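You operate a simulated robot arm through the tools that you are given. There is no shell and no other tool. Be economical: measure what you need, move in short steps, check, and stop when the job is done.

You run a simulated two-armed robot. Do the job below in one go: nothing can be reset, and whatever is moved stays where it is left.

Task
On the top of the bench under the wall rack, fold the plain cloth in half.

Only the result counts: the job must be done as asked and must still hold three seconds after the hand-in. Knocking over, shifting, dropping, spilling or breaking anything else fails it. Flat cloth is picked up by pressing the open fingertips on it (5 to 10 N) and closing them slowly along it; thin cloth reads only 2 to 8 mm in the jaws.

Robot
Two 7-joint arms with two-finger parallel grippers on one trunk, on a base that drives. Base frame: it is fixed to the floor where the robot stands at the start and does not move with it; the origin is under the middle of the robot, x ahead of it, y to its left, z up. Readings come in mm, degrees, newtons and seconds.
The left shoulder is at the start at [70, 163, 1045], the right one opposite. Places, roughly: top of the bench under the wall rack [500, 400, 800]. Payload 3.43 kg a hand.
The tool frame of a hand sits at the grasp point between the pads (the TCP): z along the fingers, y along the line on which they close. The tips reach 34 mm beyond it. Largest opening 128 mm; finger width 24, thickness 12; the body of the gripper, 48 by 130 mm, starts 96 mm behind the TCP.
Orientation is that of the tool frame in the base frame, as [roll, pitch, yaw] about the fixed x, y, z axes, in that order (R = Rz(yaw) Ry(pitch) Rx(roll)). With the fingers straight down and closing along the base's y, the tool's x points along the base's -x, its y along +y and its z along -z.

Tools
- The arms move only by the tool jog_arm. It takes "left_deltas", "right_deltas" or both (then of equal length, played together; a hand with none holds still); each is a list of rows, each an object of numbers (a shift or turn left out is 0, a gripper value left out holds the last): "dx", "dy", "dz": the shift along the tool's x, y, z in cm; "rx", "ry", "rz": the turn, a rotation vector about the tool's x, y, z in degrees; "grip": the opening in per cent of the stroke, from 0 (shut) to 100 (fully open). In form: [{"dx": .., "dy": .., "dz": .., "rx": .., "ry": .., "rz": .., "grip": ..}, ...]. A call has 1 to 20 rows; each row shifts and turns the commanded pose from where the row before left it, along the tool's axes as they then stand. Rows are played at 5 a second. More than 50 mm and 8.6 degrees between two rows, or a gripper value outside its range, and nothing of the call is played. Where a pose cannot be reached the arm comes as near as it can. A force on the tool above 40 N (or 10 N above the force at the start of the call, whichever is more), or a blocked arm, ends the call early, and 0.2 s more pass. The fingers move at their own pace (about 153 mm/s each) and stop on an object; they squeeze with about 22 N. The grip force told is the motor's: it shows also when the fingers shut on nothing. Time passes only in rows, and 0.2 s behind the last, so rows that do not move let the fingers close. It gives the time, the measured TCP pose, the force on the tool (base axes), the opening and the grip force at its end, in the units of the frame above (readings bear some noise).
- Cameras (640 x 400 px; columns grow to the right, rows downward): "scene" is now at [131.5, -8.6, 1261.2]; the picture's right is [-0.08, -1.00, 0.00], its down [-0.68, 0.05, -0.73] and it looks along [0.73, -0.06, -0.68] (base axes); focal length 273 px, centre (320, 200). "left" rides on the left gripper at [76, 11, -160] in its tool frame; the picture's right is [-0.15, 0.99, 0.00], its down [-0.88, -0.13, -0.46] and it looks along [-0.45, -0.07, 0.89] (tool axes); focal length 234 px, centre (320, 200). "right" rides on the right gripper at [76, -11, -160] in its tool frame; the picture's right is [0.15, 0.99, 0.00], its down [-0.88, 0.13, -0.46] and it looks along [-0.45, 0.07, 0.89] (tool axes); focal length 234 px, centre (320, 200). There is no depth. A picture from a camera that has moved, and an enlarged one, comes with that camera's place and axes in the base frame and with its lens.
- get_image(camera): a new picture of that camera. No time passes.
- lift_body(by): slides the trunk up (or, below 0, down) by that many mm; the arms and the scene camera ride with it, the base frame stays. It gives what a move gives, with no picture.
- roll_base(legs): drives the robot by 1 to 6 legs, each [ahead, left, turn to the left] in mm, mm and degrees, along the robot's own axes; the way and the turn of a leg run together, so that a leg with both is an arc; at most 1500 mm and 180 degrees a leg. The arms and the cameras ride along, it lands a little off, and it stops where it bumps. It gives what a move gives.
- pan_tilt(pan, tilt): turns the head with the scene camera to pan (to the left, within 86 degrees either way) and tilt (down, from -29 to 69), counted from straight ahead of the robot. It gives what a move gives.
- zoom(camera, box): a new picture of the part [left, top, right, bottom] of that camera's present view, enlarged. No time passes.
- close_job(): hands the job in; it is judged then, once.

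Go step by step. Nothing tells you exact positions but the pictures and the camera data: compare them with the known pose of the tool, close in by small moves and look again before you grip or let go. The budget is 120 turns and 108 pictures, counting those below and the enlarged ones. Unless the task says otherwise, let go and move clear before handing in.

The tools are called as name(argument=value, ...) on one line, values as JSON. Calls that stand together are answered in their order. jog_arm: Moves the arms, as the interface text tells. Its arguments: {"type":"object","properties":{"left_deltas":{"type":"array","items":{"type":"object","properties":{"dx":{"type":"number"},"dy":{"type":"number"},"dz":{"type":"number"},"rx":{"type":"number"},"ry":{"type":"number"},"rz":{"type":"number"},"grip":{"type":"number"}}}},"right_deltas":{"type":"array","items":{"type":"object","properties":{"dx":{"type":"number"},"dy":{"type":"number"},"dz":{"type":"number"},"rx":{"type":"number"},"ry":{"type":"number"},"rz":{"type":"number"},"grip":{"type":"number"}}}}},"required":[]} The other tools are called the same way: lift_body (by) slides the trunk up or down; roll_base (legs) drives the base; pan_tilt (pan, tilt) turns the head that bears the scene camera; get_image (camera) takes a picture; zoom (camera, box) takes an enlarged picture of a part of a camera's view; close_job () hands the job in.

At the start:

```text
time_s: 0.0
left_position: [665.0, 210.8, 916.6]
left_tool_rot: [180.0, 0.0, -179.9]
left_force: [-0.5, -0.4, -0.3]
left_opening: 128.1
left_grip_force: 0.0
right_position: [589.8, -285.1, 893.0]
right_tool_rot: [-179.9, 0.0, 180.0]
right_force: [0.8, -0.8, -0.2]
right_opening: 128.3
right_grip_force: 0.0
trunk travel left (down, up): [-525.0, 415.0]
robot x, y, heading: [-3.0, 2.3, 0.0]
head pan, tilt: [-4.4, 42.8]
```

scene: 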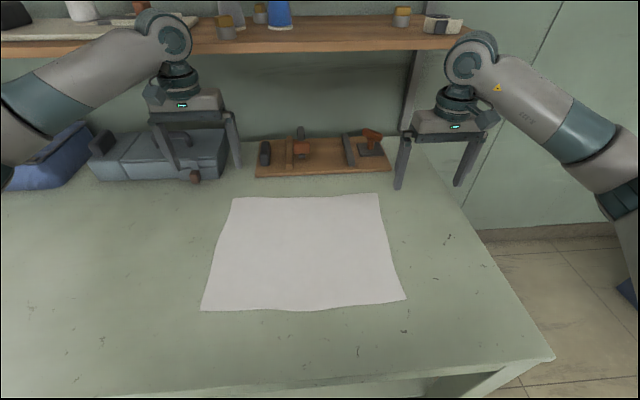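
right: 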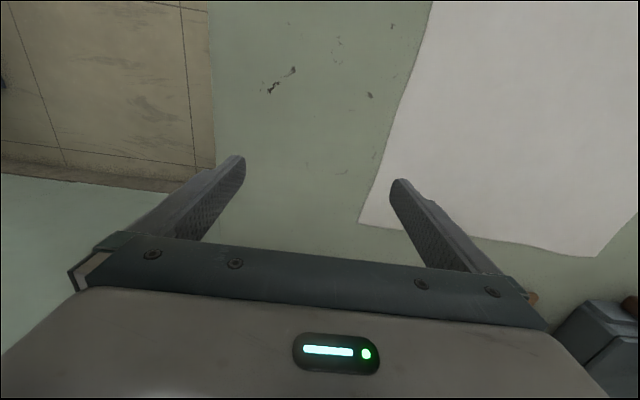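
left: 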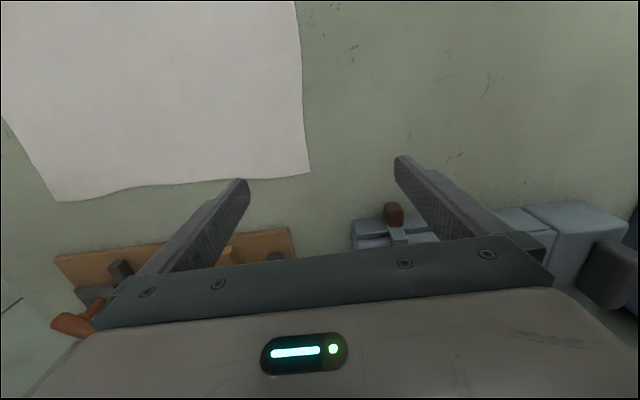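

The plain cloth lies flat on the bench, with its corners near (700, ±190) at the far side and (380, ±195) at the near side; the cameras put the surface at z≈760. I plan to pinch the two far corners and fold that edge onto the near edge. First I back off a little so the near edge is comfortable to reach.

roll_base(legs=[[-100, 0, 0]])

get_image(camera="scene")

```text
time_s: 1.1
left_position: [566.0, 209.8, 915.9]
left_tool_rot: [179.9, 0.0, -180.0]
left_force: [0.1, -0.3, 0.2]
left_opening: 128.1
left_grip_force: 0.0
right_position: [491.0, -285.2, 893.6]
right_tool_rot: [-180.0, -0.1, 180.0]
right_force: [0.0, -0.3, 1.0]
right_opening: 128.2
right_grip_force: 0.0
trunk travel left (down, up): [-525.0, 415.0]
robot x, y, heading: [-100.7, 0.4, -0.0]
head pan, tilt: [-4.4, 42.8]
```

```text
104 pictures are left
camera scene: at [31.5, -8.5, 1261.3], right [-0.08, -1.0, 0.0], down [-0.68, 0.05, -0.73], along [0.73, -0.06, -0.68], focal length 273 px, centre (320, 200)
```

scene: 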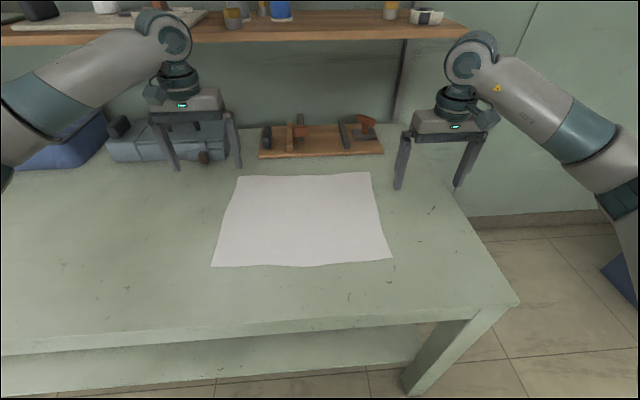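

The robot backed off cleanly. Next I bring both hands above the far corners, with the jaws narrowed.

jog_arm(left_deltas=[{"dx": -2.28, "dy": -1.3, "dz": 1.3, "grip": 31}, {"dx": -2.28, "dy": -1.3, "dz": 1.3}, {"dx": -2.28, "dy": -1.3, "dz": 1.3}, {"dx": -2.28, "dy": -1.3, "dz": 1.3}, {"dx": -2.28, "dy": -1.3, "dz": 1.3}, {}, {}], right_deltas=[{"dx": -3.68, "dy": 2.34, "dz": 0.86, "grip": 31}, {"dx": -3.68, "dy": 2.34, "dz": 0.86}, {"dx": -3.68, "dy": 2.34, "dz": 0.86}, {"dx": -3.68, "dy": 2.34, "dz": 0.86}, {"dx": -3.68, "dy": 2.34, "dz": 0.86}, {}, {}])

get_image(camera="left")

get_image(camera="right")

get_image(camera="scene")

```text
time_s: 2.8
left_position: [680.4, 146.5, 852.6]
left_tool_rot: [-179.9, -0.2, -179.9]
left_force: [-0.2, 0.6, 0.0]
left_opening: 39.7
left_grip_force: 0.0
right_position: [674.1, -168.5, 847.7]
right_tool_rot: [179.9, 0.0, -180.0]
right_force: [-0.4, -0.4, -0.2]
right_opening: 39.6
right_grip_force: 0.2
trunk travel left (down, up): [-525.0, 415.0]
robot x, y, heading: [-95.3, -2.4, -0.0]
head pan, tilt: [-4.4, 42.8]
```

```text
103 pictures are left
camera left: at [605.0, 157.6, 1012.2], right [0.14, 0.99, 0.0], down [0.88, -0.13, 0.45], along [0.45, -0.07, -0.89], focal length 234 px, centre (320, 200)
```

left: 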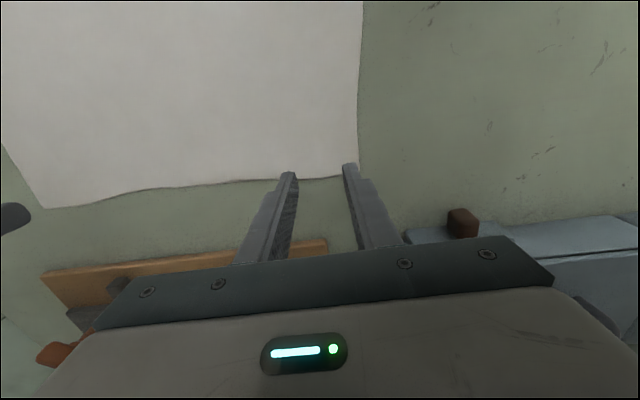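

```text
102 pictures are left
camera right: at [599.0, -179.9, 1007.9], right [-0.15, 0.99, 0.0], down [0.88, 0.13, 0.46], along [0.45, 0.07, -0.89], focal length 234 px, centre (320, 200)
```

right: 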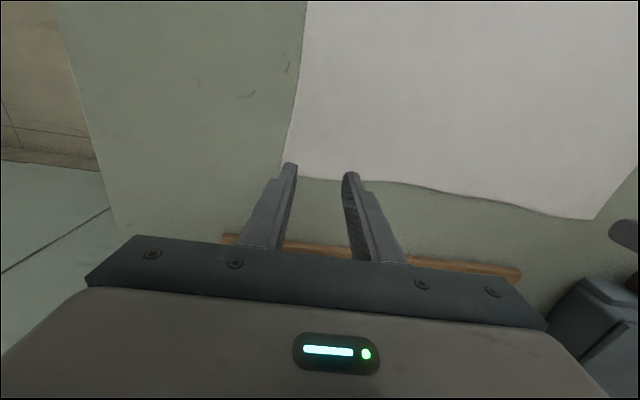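

```text
101 pictures are left
camera scene: at [33.0, -8.3, 1261.2], right [-0.08, -1.0, 0.0], down [-0.68, 0.05, -0.73], along [0.73, -0.06, -0.68], focal length 273 px, centre (320, 200)
```

scene: 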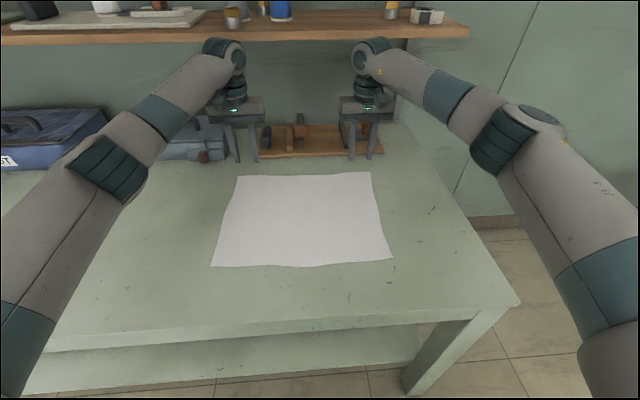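

The far edge sits about x≈705–712 at these corners. I move both hands forward a little and down, then check again.

jog_arm(left_deltas=[{"dx": -0.8, "dz": 1.5}, {"dx": -0.6, "dz": 1.5}, {"dz": 1.5}, {}], right_deltas=[{"dx": -0.8, "dz": 1.5}, {"dx": -0.6, "dz": 1.5}, {"dz": 1.2}, {}])

zoom(camera="left", box=[220, 100, 460, 250])

zoom(camera="right", box=[180, 100, 420, 250])

zoom(camera="scene", box=[200, 90, 440, 240])

```text
time_s: 3.8
left_position: [694.4, 146.4, 807.2]
left_tool_rot: [180.0, 0.0, -180.0]
left_force: [-0.1, -0.5, -0.1]
left_opening: 39.6
left_grip_force: 0.1
right_position: [689.2, -167.9, 807.6]
right_tool_rot: [179.9, 0.0, -180.0]
right_force: [0.8, 0.3, 0.7]
right_opening: 39.8
right_grip_force: 0.0
trunk travel left (down, up): [-525.0, 415.0]
robot x, y, heading: [-95.9, -2.4, 0.0]
head pan, tilt: [-4.4, 42.8]
```

```text
2.67 times, centred on (340, 175) of left
camera zoom: at [618.2, 157.1, 966.7], right [0.14, 0.99, 0.0], down [0.88, -0.13, 0.46], along [0.45, -0.07, -0.89], focal length 624 px, centre (267, 267)
```

zoom: 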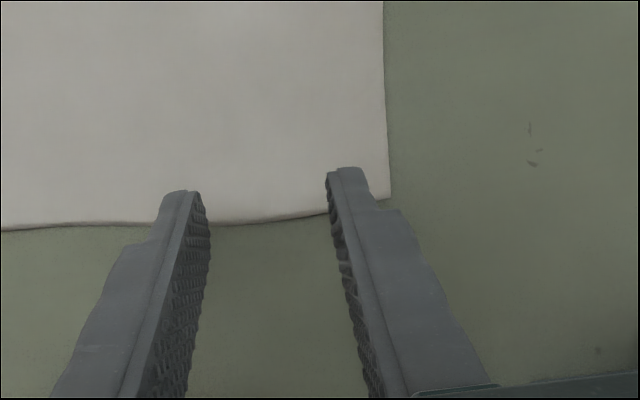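

```text
2.67 times, centred on (300, 175) of right
camera zoom: at [613.2, -178.9, 966.5], right [-0.15, 0.99, 0.0], down [0.88, 0.13, 0.46], along [0.45, 0.07, -0.89], focal length 624 px, centre (373, 267)
```

zoom: 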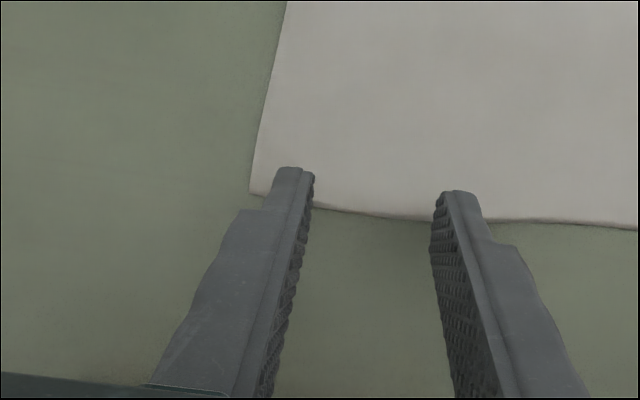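

```text
2.67 times, centred on (320, 165) of scene
camera zoom: at [32.1, -8.6, 1261.3], right [-0.08, -1.0, 0.0], down [-0.68, 0.05, -0.73], along [0.73, -0.06, -0.68], focal length 728 px, centre (320, 293)
```

zoom: 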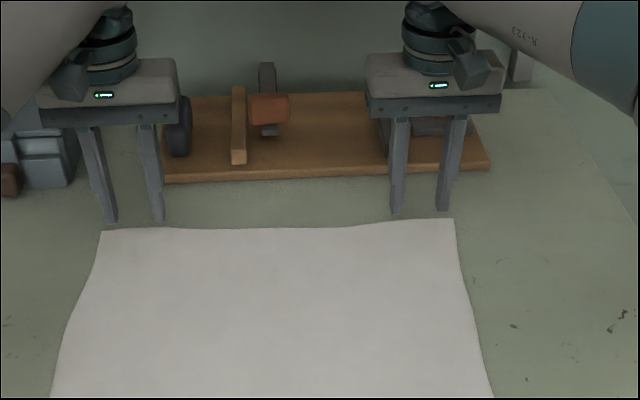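

The edges line up with the fingers, tips about 15–20 mm above the cloth. I lower in small steps and watch the force.

jog_arm(left_deltas=[{"dz": 0.6}, {"dz": 0.6}, {}], right_deltas=[{"dx": 0.3, "dz": 0.6}, {"dz": 0.6}, {}])

zoom(camera="scene", box=[220, 120, 400, 232])

```text
time_s: 4.5
left_position: [692.9, 146.5, 795.8]
left_tool_rot: [-180.0, -0.1, -179.9]
left_force: [0.7, -0.6, -0.2]
left_opening: 39.9
left_grip_force: 0.0
right_position: [686.5, -166.2, 794.7]
right_tool_rot: [179.9, 0.0, 179.9]
right_force: [-0.3, 0.2, -0.5]
right_opening: 39.8
right_grip_force: 0.0
trunk travel left (down, up): [-525.0, 415.0]
robot x, y, heading: [-98.6, 0.2, -0.0]
head pan, tilt: [-4.4, 42.8]
```

```text
3.56 times, centred on (310, 176) of scene
camera zoom: at [32.4, -8.6, 1261.3], right [-0.08, -1.0, 0.0], down [-0.68, 0.05, -0.73], along [0.73, -0.06, -0.68], focal length 971 px, centre (356, 285)
```

zoom: 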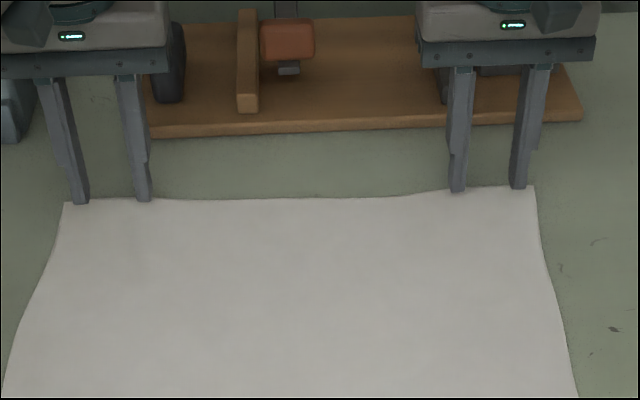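

Tips are at about z 761 and still clear of the cloth; I keep lowering in small steps.

jog_arm(left_deltas=[{"dz": 0.3}, {"dz": 0.3}, {"dz": 0.2}, {}], right_deltas=[{"dz": 0.3}, {"dz": 0.3}, {"dz": 0.2}, {}])

```text
time_s: 5.5
left_position: [694.9, 145.7, 786.3]
left_tool_rot: [180.0, 0.0, -179.8]
left_force: [-0.5, 0.8, -0.7]
left_opening: 39.8
left_grip_force: 0.0
right_position: [686.0, -167.7, 787.8]
right_tool_rot: [-180.0, 0.0, -180.0]
right_force: [-0.2, 0.3, 0.1]
right_opening: 40.0
right_grip_force: 0.1
trunk travel left (down, up): [-525.0, 415.0]
robot x, y, heading: [-101.7, -1.5, -0.0]
head pan, tilt: [-4.4, 42.8]
```

jog_arm(left_deltas=[{"dz": 0.2}, {"dz": 0.2}, {}], right_deltas=[{"dz": 0.2}, {"dz": 0.2}, {}])

zoom(camera="scene", box=[220, 120, 400, 232])

```text
time_s: 6.3
left_position: [694.2, 145.7, 785.3]
left_tool_rot: [-180.0, 0.2, -179.9]
left_force: [2.3, 0.8, 11.8]
left_opening: 39.4
left_grip_force: 0.2
right_position: [686.4, -167.8, 785.0]
right_tool_rot: [180.0, 0.2, 180.0]
right_force: [0.7, 0.5, 8.2]
right_opening: 40.0
right_grip_force: 0.0
trunk travel left (down, up): [-525.0, 415.0]
robot x, y, heading: [-98.5, -4.0, -0.1]
head pan, tilt: [-4.4, 42.8]
```

```text
3.56 times, centred on (310, 176) of scene
camera zoom: at [30.4, -8.6, 1261.7], right [-0.08, -1.0, 0.0], down [-0.68, 0.05, -0.73], along [0.73, -0.06, -0.68], focal length 971 px, centre (356, 285)
```

zoom: 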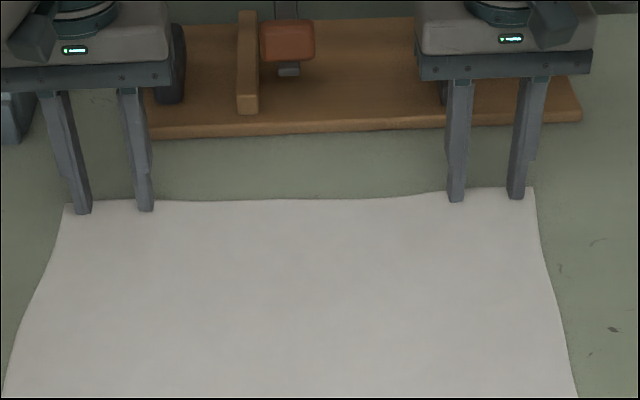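

Both hands touch the cloth at about z 751, but the fingertips only half cover the edge. I lift a hair, shift 7 mm inward and press again.

jog_arm(left_deltas=[{"dz": -0.6}, {"dx": 0.7}, {"dz": 0.3}, {"dz": 0.26}, {}], right_deltas=[{"dz": -0.6}, {"dx": 0.7}, {"dz": 0.3}, {"dz": 0.3}, {}])

zoom(camera="scene", box=[220, 120, 400, 232])

```text
time_s: 7.5
left_position: [687.0, 145.5, 785.7]
left_tool_rot: [-179.9, 0.2, -179.8]
left_force: [1.4, 0.0, 6.1]
left_opening: 39.7
left_grip_force: 0.0
right_position: [678.5, -168.2, 786.3]
right_tool_rot: [180.0, 0.1, -180.0]
right_force: [3.4, -1.2, 10.4]
right_opening: 39.7
right_grip_force: 0.1
trunk travel left (down, up): [-525.0, 415.0]
robot x, y, heading: [-101.1, -1.8, -0.0]
head pan, tilt: [-4.4, 42.8]
```

```text
3.56 times, centred on (310, 176) of scene
camera zoom: at [30.7, -8.4, 1261.7], right [-0.08, -1.0, 0.0], down [-0.68, 0.05, -0.73], along [0.73, -0.06, -0.68], focal length 971 px, centre (356, 285)
```

zoom: 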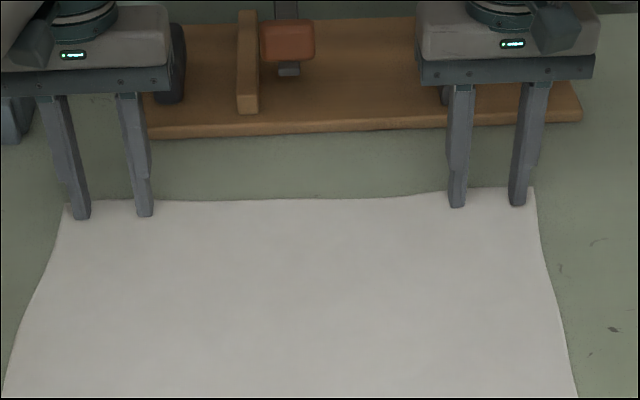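

Now I close the fingers slowly along the cloth with both hands pressing.

jog_arm(left_deltas=[{"grip": 28}, {"grip": 25}, {"grip": 22}, {"grip": 19}, {"grip": 16}, {"grip": 13}, {"grip": 10}, {"grip": 7}, {"grip": 4}, {"grip": 2}, {"grip": 0}, {}, {}], right_deltas=[{"grip": 28}, {"grip": 25}, {"grip": 22}, {"grip": 19}, {"grip": 16}, {"grip": 13}, {"grip": 10}, {"grip": 7}, {"grip": 4}, {"grip": 2}, {"grip": 0}, {}, {}])

zoom(camera="scene", box=[220, 120, 400, 232])

```text
time_s: 10.3
left_position: [686.3, 144.6, 785.9]
left_tool_rot: [180.0, 0.1, -179.9]
left_force: [0.1, -13.3, 4.7]
left_opening: 2.0
left_grip_force: 22.1
right_position: [676.1, -167.2, 786.1]
right_tool_rot: [179.9, 0.1, -179.8]
right_force: [0.1, 13.4, 16.5]
right_opening: 2.1
right_grip_force: 22.5
trunk travel left (down, up): [-525.0, 415.0]
robot x, y, heading: [-99.0, 3.9, -0.4]
head pan, tilt: [-4.4, 42.8]
```

```text
3.56 times, centred on (310, 176) of scene
camera zoom: at [29.7, -8.3, 1261.6], right [-0.08, -1.0, 0.0], down [-0.68, 0.05, -0.74], along [0.73, -0.06, -0.68], focal length 971 px, centre (356, 285)
```

zoom: 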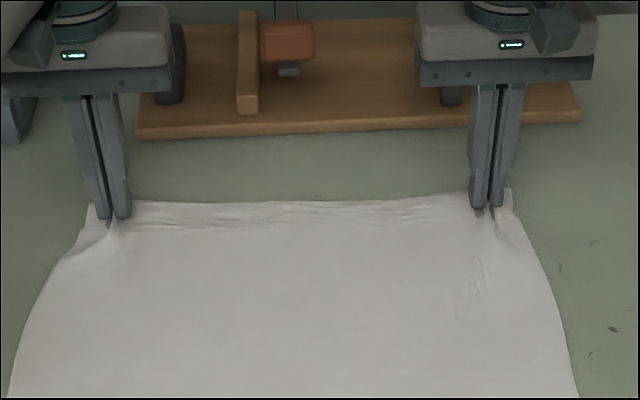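

Both jaws read 2 mm and the side force shows the cloth pulled taut between them, so both seem to hold. I ease them a little together and lift.

jog_arm(left_deltas=[{"dy": -0.3, "dz": -0.5}, {"dz": -1}, {"dz": -1}, {"dz": -1.5}, {"dz": -1.5}, {}], right_deltas=[{"dy": 0.3, "dz": -0.5}, {"dz": -1}, {"dz": -1}, {"dz": -1.5}, {"dz": -1.5}, {}])

get_image(camera="scene")

zoom(camera="scene", box=[220, 120, 400, 232])

```text
time_s: 11.8
left_position: [685.7, 142.2, 837.6]
left_tool_rot: [-180.0, -0.1, -180.0]
left_force: [0.0, -4.5, -0.3]
left_opening: 2.5
left_grip_force: 21.6
right_position: [680.6, -163.8, 838.6]
right_tool_rot: [179.9, -0.1, 179.9]
right_force: [-0.2, 4.2, -0.5]
right_opening: 2.5
right_grip_force: 21.9
trunk travel left (down, up): [-525.0, 415.0]
robot x, y, heading: [-98.1, 2.2, 0.1]
head pan, tilt: [-4.4, 42.8]
```

```text
93 pictures are left
camera scene: at [32.8, -8.5, 1261.2], right [-0.08, -1.0, 0.0], down [-0.68, 0.05, -0.73], along [0.73, -0.06, -0.68], focal length 273 px, centre (320, 200)
```

scene: 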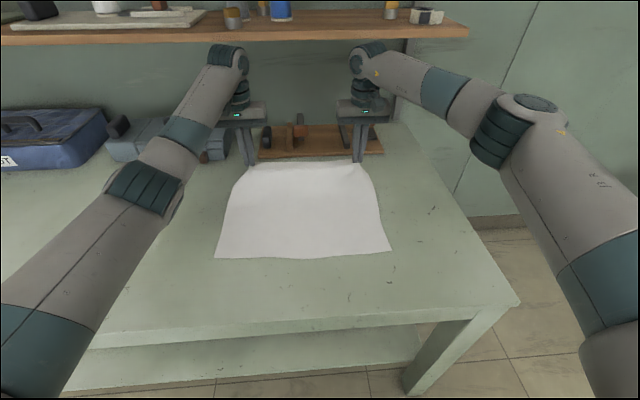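

```text
3.56 times, centred on (310, 176) of scene
camera zoom: at [32.8, -8.5, 1261.2], right [-0.08, -1.0, 0.0], down [-0.68, 0.05, -0.73], along [0.73, -0.06, -0.68], focal length 971 px, centre (356, 285)
```

zoom: 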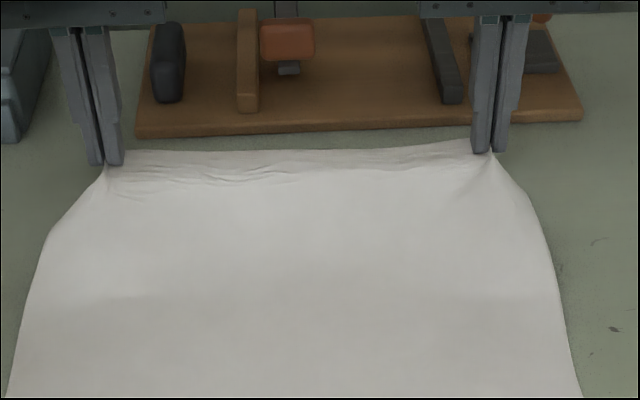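

Both corners are held and lifted, and the cloth slid forward slightly. I carry the edge up and back toward the near edge in an arc.

jog_arm(left_deltas=[{"dx": 1.5, "dz": -1.0}, {"dx": 1.5, "dz": -1.0}, {"dx": 1.5, "dz": -1.0}, {"dx": 1.5, "dz": -1.0}, {"dx": 1.5, "dz": -1.0}, {"dx": 1.5, "dz": -1.0}, {"dx": 1.5, "dz": -0.8}, {"dx": 1.5, "dz": -0.8}, {}], right_deltas=[{"dx": 1.5, "dz": -1.0}, {"dx": 1.5, "dz": -1.0}, {"dx": 1.5, "dz": -1.0}, {"dx": 1.5, "dz": -1.0}, {"dx": 1.5, "dz": -1.0}, {"dx": 1.5, "dz": -1.0}, {"dx": 1.5, "dz": -0.8}, {"dx": 1.5, "dz": -0.8}, {}])

get_image(camera="scene")

```text
time_s: 13.8
left_position: [566.0, 141.8, 913.2]
left_tool_rot: [180.0, -0.1, -179.9]
left_force: [-0.1, -5.3, -1.0]
left_opening: 2.4
left_grip_force: 21.9
right_position: [560.1, -165.9, 915.2]
right_tool_rot: [180.0, -0.1, -179.9]
right_force: [0.3, 5.0, -0.5]
right_opening: 2.4
right_grip_force: 21.6
trunk travel left (down, up): [-525.0, 415.0]
robot x, y, heading: [-97.8, 1.2, 0.0]
head pan, tilt: [-4.4, 42.8]
```

```text
91 pictures are left
camera scene: at [33.1, -8.6, 1261.1], right [-0.08, -1.0, 0.0], down [-0.68, 0.05, -0.73], along [0.73, -0.06, -0.68], focal length 273 px, centre (320, 200)
```

scene: 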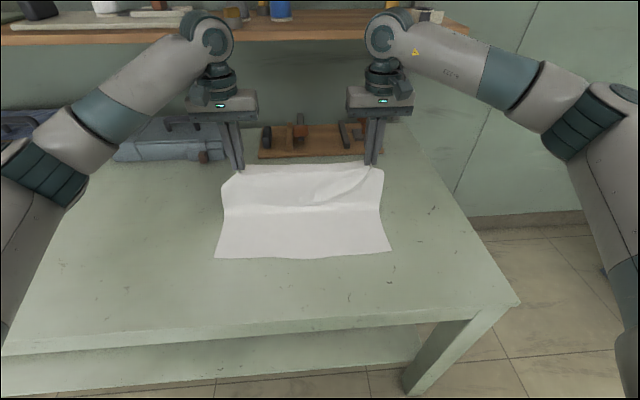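

The near edge stays put and the lifted half hangs freely. I continue the arc toward the near edge, tilting the fingers forward so the held edge turns over.

jog_arm(left_deltas=[{"dx": 2.64, "dz": 0.03, "ry": -7.5}, {"dx": 2.63, "dz": -0.26, "ry": -7.5}, {"dx": 3.12, "dz": 0.35, "ry": -7.5}, {"dx": 3.09, "dz": 0.67, "ry": -7.5}, {"dx": 3.0, "dz": 0.86, "ry": -7.5}, {"dx": 2.89, "dz": 0.92, "ry": -7.5}, {}], right_deltas=[{"dx": 2.74, "dz": 0.03, "ry": -7.5}, {"dx": 2.73, "dz": -0.26, "ry": -7.5}, {"dx": 3.22, "dz": 0.35, "ry": -7.5}, {"dx": 3.19, "dz": 0.67, "ry": -7.5}, {"dx": 3.1, "dz": 0.86, "ry": -7.5}, {"dx": 2.99, "dz": 0.92, "ry": -7.5}, {}])

get_image(camera="scene")

```text
time_s: 15.3
left_position: [430.3, 139.0, 836.3]
left_tool_rot: [-180.0, 45.0, -179.9]
left_force: [0.6, -0.1, 0.1]
left_opening: 2.4
left_grip_force: 22.0
left hand out of reach, approached as far as the arm can: row 6
right_position: [435.0, -156.7, 829.7]
right_tool_rot: [180.0, 44.9, 180.0]
right_force: [0.4, 0.4, -0.3]
right_opening: 2.2
right_grip_force: 22.5
right hand out of reach, approached as far as the arm can: row 6
trunk travel left (down, up): [-525.0, 415.0]
robot x, y, heading: [-97.4, 0.2, -0.2]
head pan, tilt: [-4.4, 42.8]
```

```text
90 pictures are left
camera scene: at [31.7, -8.7, 1261.4], right [-0.08, -1.0, 0.0], down [-0.68, 0.05, -0.73], along [0.73, -0.06, -0.68], focal length 273 px, centre (320, 200)
```

scene: 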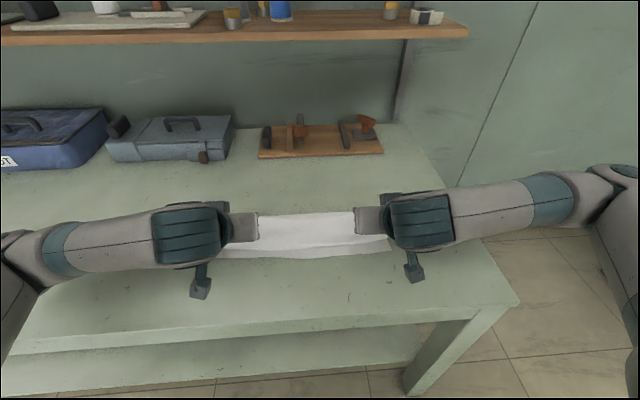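

The arms are too folded at this tilt. I swing the hands forward a bit, drive the base back by the same amount, and then carry on.

jog_arm(left_deltas=[{"dx": -1.95, "dz": 1.24}, {"dx": -1.95, "dz": 1.24}, {"dx": -1.95, "dz": 1.24}, {"dx": -1.95, "dz": 1.24}, {}], right_deltas=[{"dx": -1.95, "dz": 1.24}, {"dx": -1.95, "dz": 1.24}, {"dx": -1.95, "dz": 1.24}, {"dx": -1.95, "dz": 1.24}, {}])

get_image(camera="scene")

```text
time_s: 16.6
left_position: [519.9, 139.0, 856.7]
left_tool_rot: [-180.0, 45.0, -179.9]
left_force: [-0.5, 0.1, -0.5]
left_opening: 2.3
left_grip_force: 21.9
right_position: [527.0, -157.0, 851.2]
right_tool_rot: [180.0, 45.0, 179.9]
right_force: [-0.4, 0.6, 0.1]
right_opening: 2.2
right_grip_force: 22.2
trunk travel left (down, up): [-525.0, 415.0]
robot x, y, heading: [-99.4, -2.0, -0.4]
head pan, tilt: [-4.4, 42.8]
```

```text
89 pictures are left
camera scene: at [32.0, -8.6, 1261.3], right [-0.08, -1.0, 0.0], down [-0.68, 0.05, -0.73], along [0.73, -0.06, -0.68], focal length 273 px, centre (320, 200)
```

scene: 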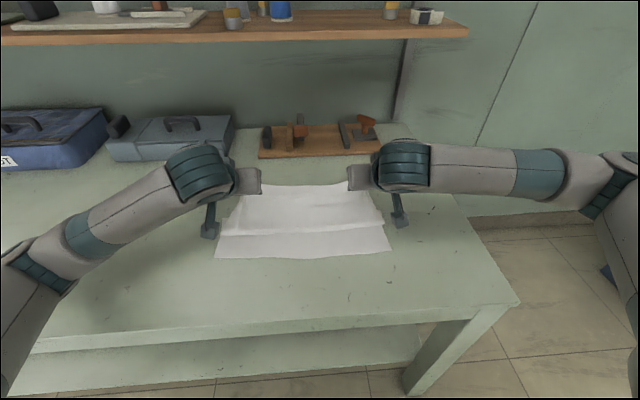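

The near edge has not moved. Now I drive back 95 mm, carrying the held edge along.

roll_base(legs=[[-95, 0, 0]])

get_image(camera="scene")

```text
time_s: 17.7
left_position: [427.7, 138.1, 859.1]
left_tool_rot: [180.0, 45.0, -179.9]
left_force: [-1.2, 0.3, 0.4]
left_opening: 2.2
left_grip_force: 22.0
right_position: [432.8, -157.4, 851.7]
right_tool_rot: [-180.0, 45.0, 180.0]
right_force: [-0.1, 0.2, 0.7]
right_opening: 2.4
right_grip_force: 21.7
trunk travel left (down, up): [-525.0, 415.0]
robot x, y, heading: [-192.0, 2.9, -0.1]
head pan, tilt: [-4.4, 42.8]
```

```text
88 pictures are left
camera scene: at [-62.0, -8.5, 1261.4], right [-0.08, -1.0, 0.0], down [-0.68, 0.05, -0.73], along [0.73, -0.06, -0.68], focal length 273 px, centre (320, 200)
```

scene: 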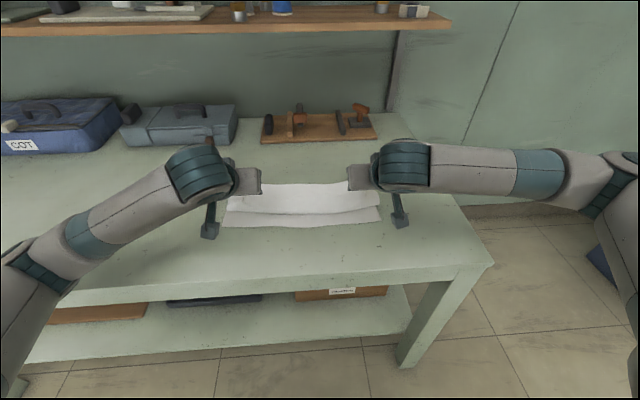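

The near edge sits at x≈406 (left) and ≈392 (right), and the held edge hangs above it. I lower it onto the near edge now.

jog_arm(left_deltas=[{"dx": 1.7, "dz": 0.42, "dy": 0.2}, {"dx": 1.63, "dz": 0.49, "dy": 0.2}, {"dx": 1.48, "dz": 0.64}, {"dx": 1.2, "dz": 0.64}, {"dx": 0.99, "dz": 0.71}, {}], right_deltas=[{"dx": 1.98, "dz": 0, "dy": -0.4}, {"dx": 1.84, "dz": 0.14, "dy": -0.4}, {"dx": 1.63, "dz": 0.21}, {"dx": 1.27, "dz": 0.28}, {"dx": 1.13, "dz": 0.42}, {}])

get_image(camera="scene")

get_image(camera="left")

get_image(camera="right")

```text
time_s: 19.1
left_position: [400.0, 142.4, 788.0]
left_tool_rot: [-180.0, 45.0, -179.9]
left_force: [-0.3, -5.3, 1.0]
left_opening: 2.1
left_grip_force: 22.3
right_position: [385.2, -164.0, 788.2]
right_tool_rot: [-180.0, 45.0, 180.0]
right_force: [1.0, 4.5, 0.0]
right_opening: 2.5
right_grip_force: 22.2
trunk travel left (down, up): [-525.0, 415.0]
robot x, y, heading: [-192.0, 0.3, -0.1]
head pan, tilt: [-4.4, 42.8]
```

```text
87 pictures are left
camera scene: at [-60.8, -8.5, 1261.3], right [-0.08, -1.0, 0.0], down [-0.68, 0.05, -0.73], along [0.73, -0.06, -0.68], focal length 273 px, centre (320, 200)
```

scene: 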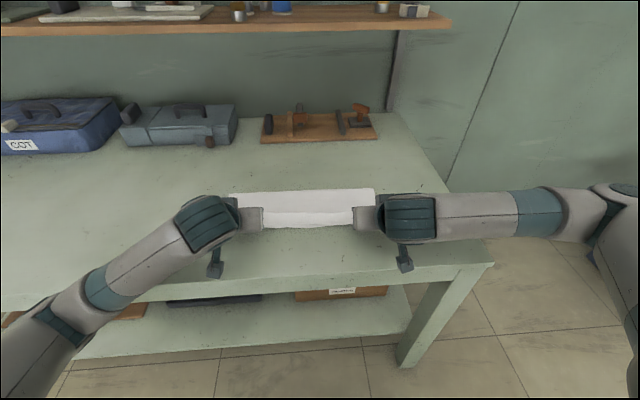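

```text
86 pictures are left
camera left: at [232.5, 153.2, 847.0], right [0.1, 0.99, 0.1], down [0.3, -0.13, 0.94], along [0.95, -0.07, -0.31], focal length 234 px, centre (320, 200)
```

left: 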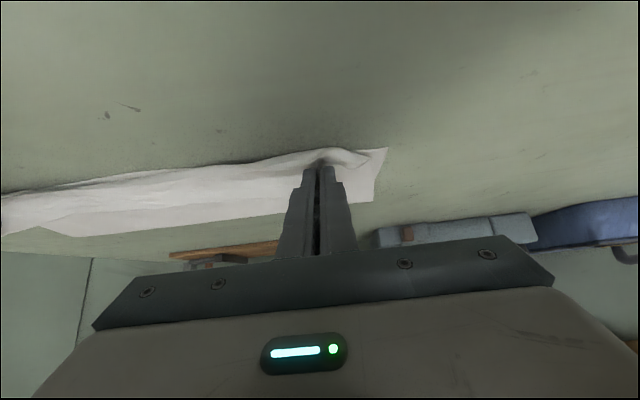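

```text
85 pictures are left
camera right: at [219.1, -176.0, 847.0], right [-0.1, 0.99, -0.1], down [0.3, 0.13, 0.94], along [0.95, 0.07, -0.31], focal length 234 px, centre (320, 200)
```

right: 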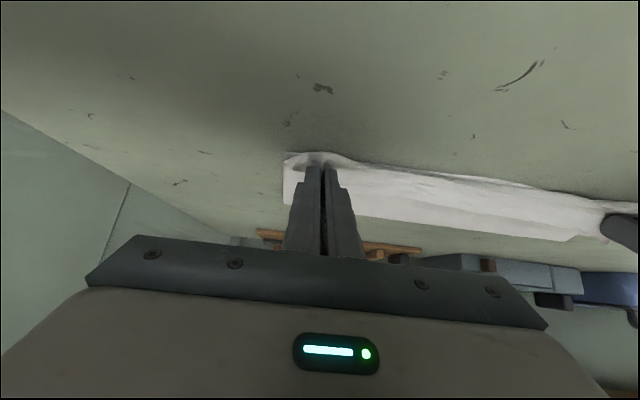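

zoom(camera="left", box=[220, 110, 420, 235])

zoom(camera="right", box=[220, 110, 420, 235])

zoom(camera="scene", box=[210, 165, 400, 284])

```text
3.20 times, centred on (320, 172) of left
camera zoom: at [232.5, 153.2, 847.0], right [0.1, 0.99, 0.1], down [0.3, -0.13, 0.94], along [0.95, -0.07, -0.31], focal length 749 px, centre (320, 288)
```

zoom: 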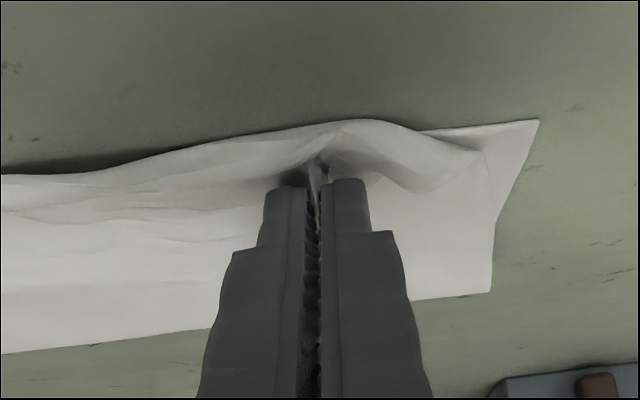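

```text
3.20 times, centred on (320, 172) of right
camera zoom: at [219.1, -176.0, 847.0], right [-0.1, 0.99, -0.1], down [0.3, 0.13, 0.94], along [0.95, 0.07, -0.31], focal length 749 px, centre (320, 288)
```

zoom: 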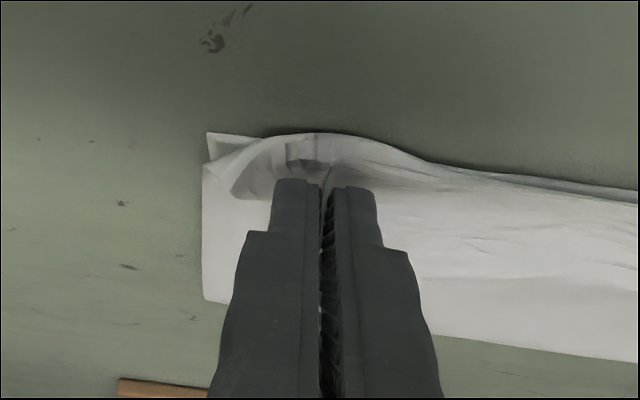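

```text
3.36 times, centred on (305, 224) of scene
camera zoom: at [-60.8, -8.5, 1261.3], right [-0.08, -1.0, 0.0], down [-0.68, 0.05, -0.73], along [0.73, -0.06, -0.68], focal length 918 px, centre (370, 118)
```

zoom: 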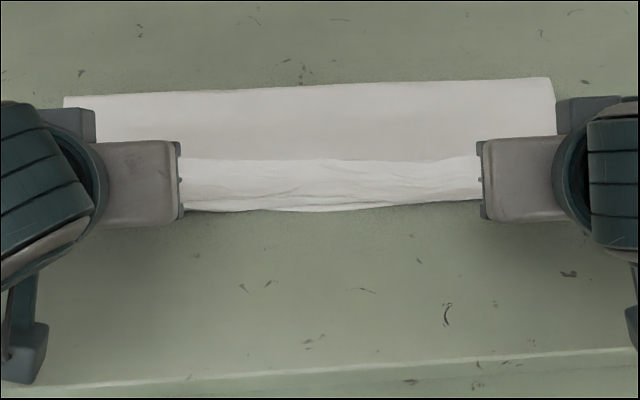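

The fold lies well, but the edge at the pinch still points up and forward, so it would stay curled if I let go here. I raise it slightly and tilt further so it can straighten toward me on release.

jog_arm(left_deltas=[{"dx": -0.78, "dz": -0.99}, {"dx": -0.78, "dz": -0.99}, {"ry": -7}, {"ry": -7}, {"ry": -7}, {}], right_deltas=[{"dx": -0.78, "dz": -0.99}, {"dx": -0.78, "dz": -0.99}, {"ry": -7}, {"ry": -7}, {"ry": -7}, {}])

zoom(camera="left", box=[220, 110, 420, 235])

zoom(camera="scene", box=[210, 165, 400, 284])

```text
time_s: 20.5
left_position: [395.9, 142.1, 812.8]
left_tool_rot: [180.0, 66.0, -179.8]
left_force: [-0.6, -1.2, -0.3]
left_opening: 2.5
left_grip_force: 21.9
right_position: [379.0, -142.9, 812.2]
right_tool_rot: [178.0, 56.7, 180.0]
right_force: [0.1, 1.5, -0.1]
right_opening: 2.2
right_grip_force: 22.3
right hand out of reach, approached as far as the arm can: row 4, 5
trunk travel left (down, up): [-525.0, 415.0]
robot x, y, heading: [-189.7, -0.1, 0.0]
head pan, tilt: [-4.4, 42.8]
```

```text
3.20 times, centred on (320, 172) of left
camera zoom: at [218.7, 153.2, 808.1], right [0.06, 0.99, 0.13], down [-0.06, -0.13, 0.99], along [1.0, -0.07, 0.05], focal length 749 px, centre (320, 288)
```

zoom: 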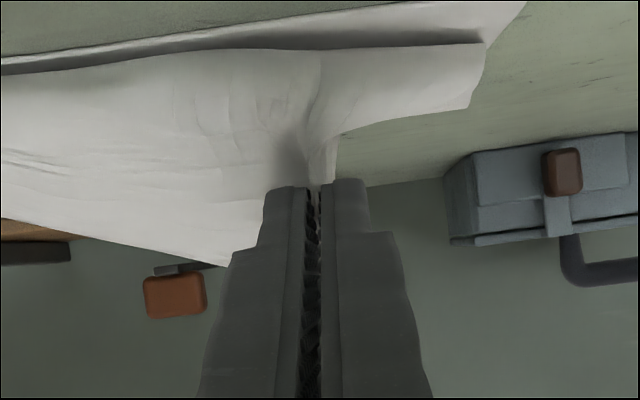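

```text
3.36 times, centred on (305, 224) of scene
camera zoom: at [-60.5, -8.0, 1261.2], right [-0.08, -1.0, 0.0], down [-0.68, 0.05, -0.73], along [0.73, -0.06, -0.68], focal length 918 px, centre (370, 118)
```

zoom: 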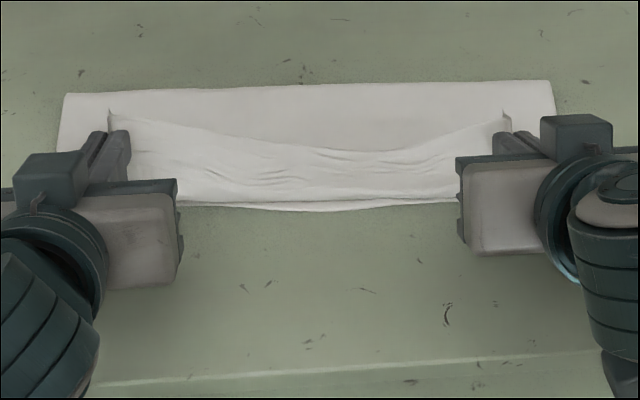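

The crease has settled at x≈530 rather than the half line near 563, because the cloth went slack during my reach manoeuvre, and the right hand drifted inward. I unroll the held half by going back up and forward, move the base further back, and redo the arc without pausing.

jog_arm(left_deltas=[{"ry": 7.2}, {"ry": 7.2}, {"ry": 7.2}, {"ry": 7.2}, {"ry": 7.2}, {"dx": -2.76, "dz": 0.3}, {"dx": -2.76, "dz": 0.3}, {"dx": -2.76, "dz": 0.4}, {"dx": -2.76, "dz": 0.6}, {"dx": -2.76, "dz": 0.8}, {"dx": -2.76, "dz": 0.9}, {"dx": -2.76, "dz": 1.1}, {"dx": -2.76, "dz": 1.3}, {}], right_deltas=[{"ry": 5.3}, {"ry": 5.3}, {"ry": 5.3}, {"ry": 5.3}, {"ry": 5.3}, {"dx": -2.76, "dz": 0.3, "dy": -0.26}, {"dx": -2.76, "dz": 0.3, "dy": -0.26}, {"dx": -2.76, "dz": 0.4, "dy": -0.26}, {"dx": -2.76, "dz": 0.6, "dy": -0.26}, {"dx": -2.76, "dz": 0.8, "dy": -0.26}, {"dx": -2.76, "dz": 0.9, "dy": -0.26}, {"dx": -2.76, "dz": 1.1, "dy": -0.26}, {"dx": -2.76, "dz": 1.3, "dy": -0.26}, {}])

get_image(camera="scene")

```text
time_s: 23.5
left_position: [615.1, 144.0, 875.8]
left_tool_rot: [180.0, 30.0, -179.9]
left_force: [-0.9, -1.6, 0.1]
left_opening: 2.1
left_grip_force: 22.2
right_position: [600.2, -158.7, 874.9]
right_tool_rot: [178.8, 30.3, -178.9]
right_force: [0.8, 1.1, 1.2]
right_opening: 2.3
right_grip_force: 22.2
trunk travel left (down, up): [-525.0, 415.0]
robot x, y, heading: [-192.9, -0.8, -0.3]
head pan, tilt: [-4.4, 42.8]
```

```text
79 pictures are left
camera scene: at [-61.3, -8.5, 1261.3], right [-0.08, -1.0, 0.0], down [-0.68, 0.05, -0.73], along [0.73, -0.06, -0.68], focal length 273 px, centre (320, 200)
```

scene: 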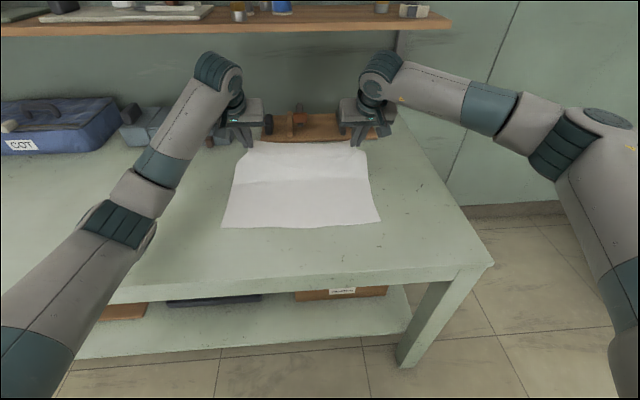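

Unrolled cleanly and the near edge is unchanged. Now I drive back 70 mm.

roll_base(legs=[[-70, 0, 0]])

get_image(camera="scene")

```text
time_s: 24.5
left_position: [544.9, 146.4, 875.3]
left_tool_rot: [180.0, 30.0, -179.8]
left_force: [-0.8, -1.3, 0.7]
left_opening: 2.3
left_grip_force: 21.8
right_position: [530.5, -157.3, 874.5]
right_tool_rot: [178.8, 30.3, -178.9]
right_force: [-0.1, 2.1, 0.8]
right_opening: 2.4
right_grip_force: 22.0
trunk travel left (down, up): [-525.0, 415.0]
robot x, y, heading: [-259.7, 2.1, 0.3]
head pan, tilt: [-4.4, 42.8]
```

```text
78 pictures are left
camera scene: at [-131.2, -8.3, 1261.4], right [-0.07, -1.0, 0.0], down [-0.68, 0.05, -0.73], along [0.73, -0.05, -0.68], focal length 273 px, centre (320, 200)
```

scene: 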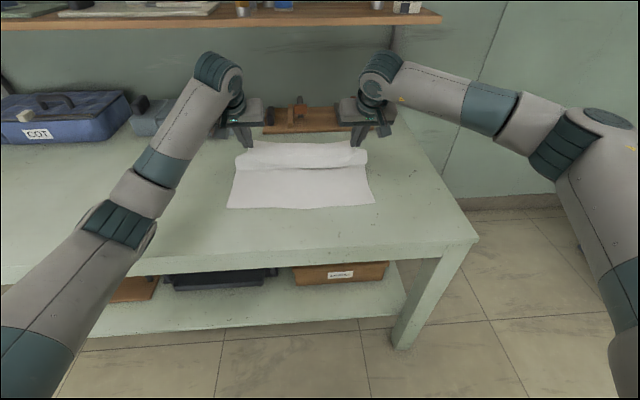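

Slack bulges toward me but nothing slid. I raise straight up to draw it taut over the half line and then play the arc in one continuous move.

jog_arm(left_deltas=[{"dx": -1.43, "dz": -1.43, "dy": 0.25}, {"dx": -1.43, "dz": -1.43, "dy": 0.25}, {}, {"dx": 3.09, "dz": -1.27}, {"dx": 3.76, "dz": -0.58, "ry": -7.5}, {"dx": 3.8, "dz": -0.12, "ry": -7.5}, {"dx": 3.33, "dz": 0.21, "ry": -7.5}, {"dx": 3.07, "dz": 0.4, "ry": -7.5}, {"dx": 2.16, "dz": 0.59}, {}], right_deltas=[{"dx": -1.6, "dz": -1.36}, {"dx": -1.6, "dz": -1.36}, {}, {"dx": 3.09, "dz": -1.27}, {"dx": 3.76, "dz": -0.58, "ry": -7.5}, {"dx": 3.8, "dz": -0.12, "ry": -7.5}, {"dx": 3.33, "dz": 0.21, "ry": -7.5}, {"dx": 3.07, "dz": 0.4, "ry": -7.5}, {"dx": 2.16, "dz": 0.59}, {}])

get_image(camera="scene")

zoom(camera="scene", box=[210, 125, 400, 244])

get_image(camera="left")

```text
time_s: 26.7
left_position: [414.0, 148.7, 799.4]
left_tool_rot: [-179.9, 60.0, -179.8]
left_force: [0.4, -11.2, 0.1]
left_opening: 2.3
left_grip_force: 22.2
right_position: [407.6, -162.9, 823.5]
right_tool_rot: [177.7, 60.3, 180.0]
right_force: [1.5, 11.7, -1.3]
right_opening: 2.2
right_grip_force: 22.1
right hand out of reach, approached as far as the arm can: row 9
trunk travel left (down, up): [-525.0, 415.0]
robot x, y, heading: [-263.9, -1.2, 0.2]
head pan, tilt: [-4.4, 42.8]
```

```text
77 pictures are left
camera scene: at [-130.0, -7.9, 1261.3], right [-0.07, -1.0, 0.0], down [-0.68, 0.05, -0.73], along [0.73, -0.05, -0.68], focal length 273 px, centre (320, 200)
```

scene: 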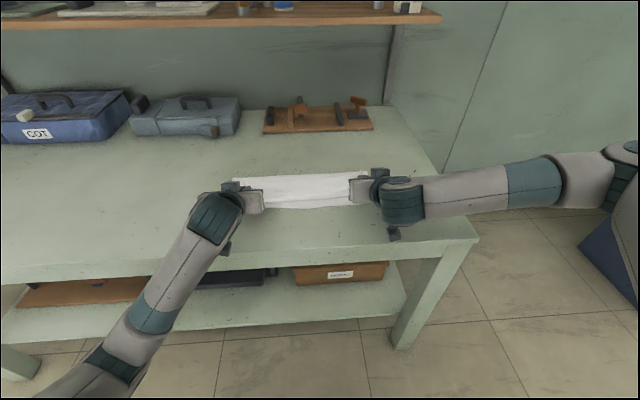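

```text
3.36 times, centred on (305, 184) of scene
camera zoom: at [-130.0, -7.9, 1261.3], right [-0.07, -1.0, 0.0], down [-0.68, 0.05, -0.73], along [0.73, -0.05, -0.68], focal length 918 px, centre (370, 252)
```

zoom: 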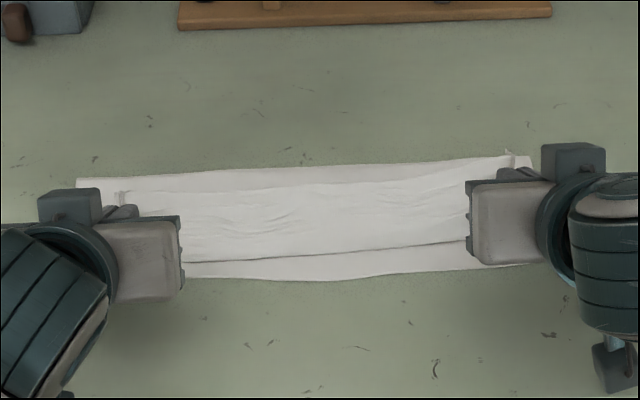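

```text
75 pictures are left
camera left: at [237.1, 160.3, 813.3], right [0.07, 0.99, 0.13], down [0.05, -0.13, 0.99], along [1.0, -0.06, -0.05], focal length 234 px, centre (320, 200)
```

left: 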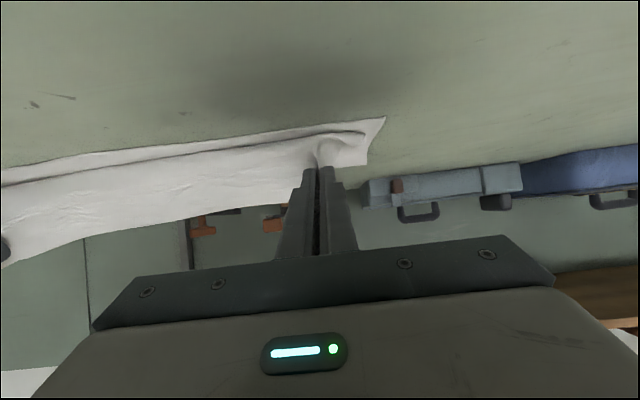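

zoom(camera="left", box=[220, 80, 420, 205])

zoom(camera="right", box=[200, 80, 400, 205])

```text
3.20 times, centred on (320, 142) of left
camera zoom: at [237.1, 160.3, 813.3], right [0.07, 0.99, 0.13], down [0.05, -0.13, 0.99], along [1.0, -0.06, -0.05], focal length 749 px, centre (320, 384)
```

zoom: 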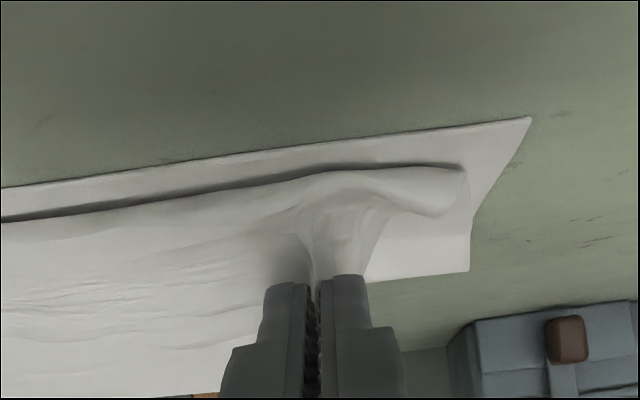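

```text
3.20 times, centred on (300, 142) of right
camera zoom: at [232.3, -179.4, 835.3], right [-0.1, 0.99, -0.11], down [0.04, 0.11, 0.99], along [0.99, 0.1, -0.05], focal length 749 px, centre (384, 384)
```

zoom: 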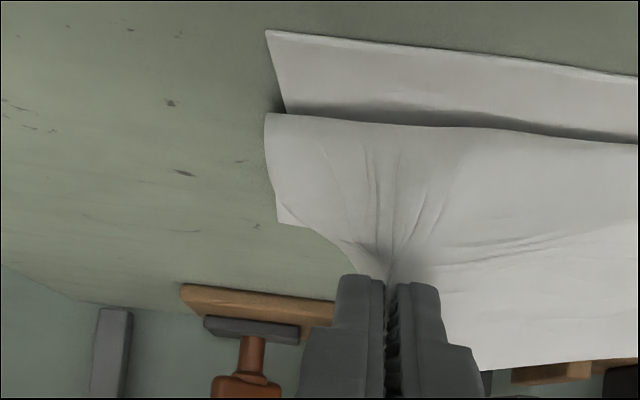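

The crease still sits a bit short (≈535–540) and the right arm ran out of reach at 60° tilt. I unroll once more; I'll redo the arc shifted about 18 mm forward and let go in the air so the edge can straighten.

jog_arm(left_deltas=[{"ry": 7.5}, {"ry": 7.5}, {"ry": 7.5}, {"ry": 7.5}, {"dx": -2.47, "dz": 0.13}, {"dx": -2.47, "dz": 0.13}, {"dx": -2.47, "dz": 0.13}, {"dx": -2.47, "dz": 0.13}, {"dx": -2.47, "dz": 0.13}, {"dx": -2.47, "dz": 0.13}, {"dx": -2.47, "dz": 0.13}, {"dx": -2.47, "dz": 0.13}, {"dx": 0.31, "dz": -1.16}, {"dx": 0.31, "dz": -1.16}, {}], right_deltas=[{"ry": 7.5}, {"ry": 7.5}, {"ry": 7.5}, {"ry": 7.5}, {"dx": -2.26, "dz": 0.35, "dy": 0.09}, {"dx": -2.26, "dz": 0.35, "dy": 0.09}, {"dx": -2.26, "dz": 0.35, "dy": 0.09}, {"dx": -2.26, "dz": 0.35, "dy": 0.09}, {"dx": -2.26, "dz": 0.35, "dy": 0.09}, {"dx": -2.26, "dz": 0.35, "dy": 0.09}, {"dx": -2.26, "dz": 0.35, "dy": 0.09}, {"dx": -2.26, "dz": 0.35, "dy": 0.09}, {"dx": 0.31, "dz": -1.16}, {"dx": 0.31, "dz": -1.16}, {}])

zoom(camera="scene", box=[180, 80, 440, 242])

get_image(camera="left")

```text
time_s: 29.9
left_position: [573.8, 151.8, 907.4]
left_tool_rot: [-179.9, 29.9, -179.8]
left_force: [0.6, -1.0, -0.4]
left_opening: 2.1
left_grip_force: 21.8
right_position: [561.7, -151.7, 906.2]
right_tool_rot: [178.7, 30.2, -178.8]
right_force: [0.0, 0.5, -0.6]
right_opening: 2.2
right_grip_force: 21.9
trunk travel left (down, up): [-525.0, 415.0]
robot x, y, heading: [-262.9, 1.3, 0.3]
head pan, tilt: [-4.4, 42.8]
```

```text
2.46 times, centred on (310, 161) of scene
camera zoom: at [-129.4, -8.4, 1261.2], right [-0.07, -1.0, 0.0], down [-0.68, 0.05, -0.73], along [0.73, -0.05, -0.68], focal length 672 px, centre (345, 296)
```

zoom: 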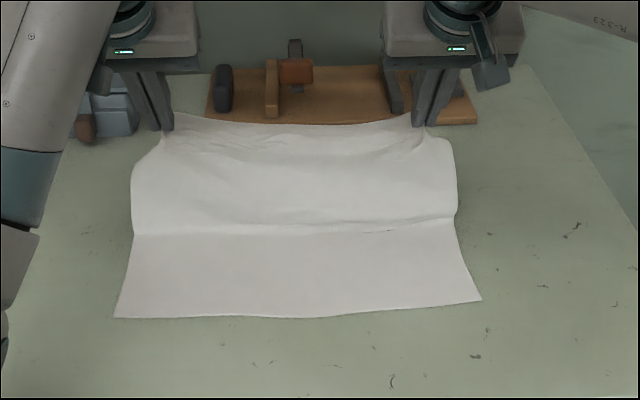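

```text
71 pictures are left
camera left: at [427.7, 160.7, 1007.9], right [0.12, 0.99, 0.07], down [0.54, -0.13, 0.83], along [0.84, -0.06, -0.55], focal length 234 px, centre (320, 200)
```

left: 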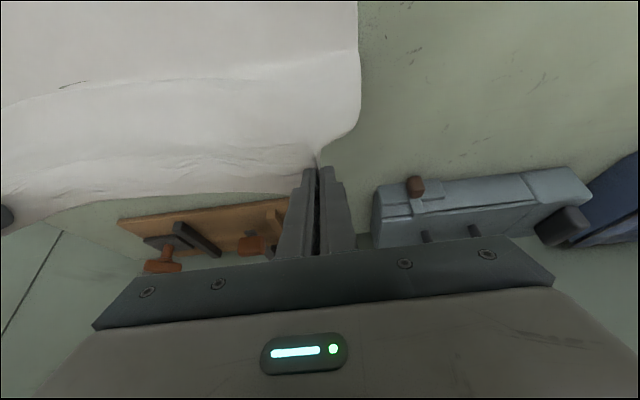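

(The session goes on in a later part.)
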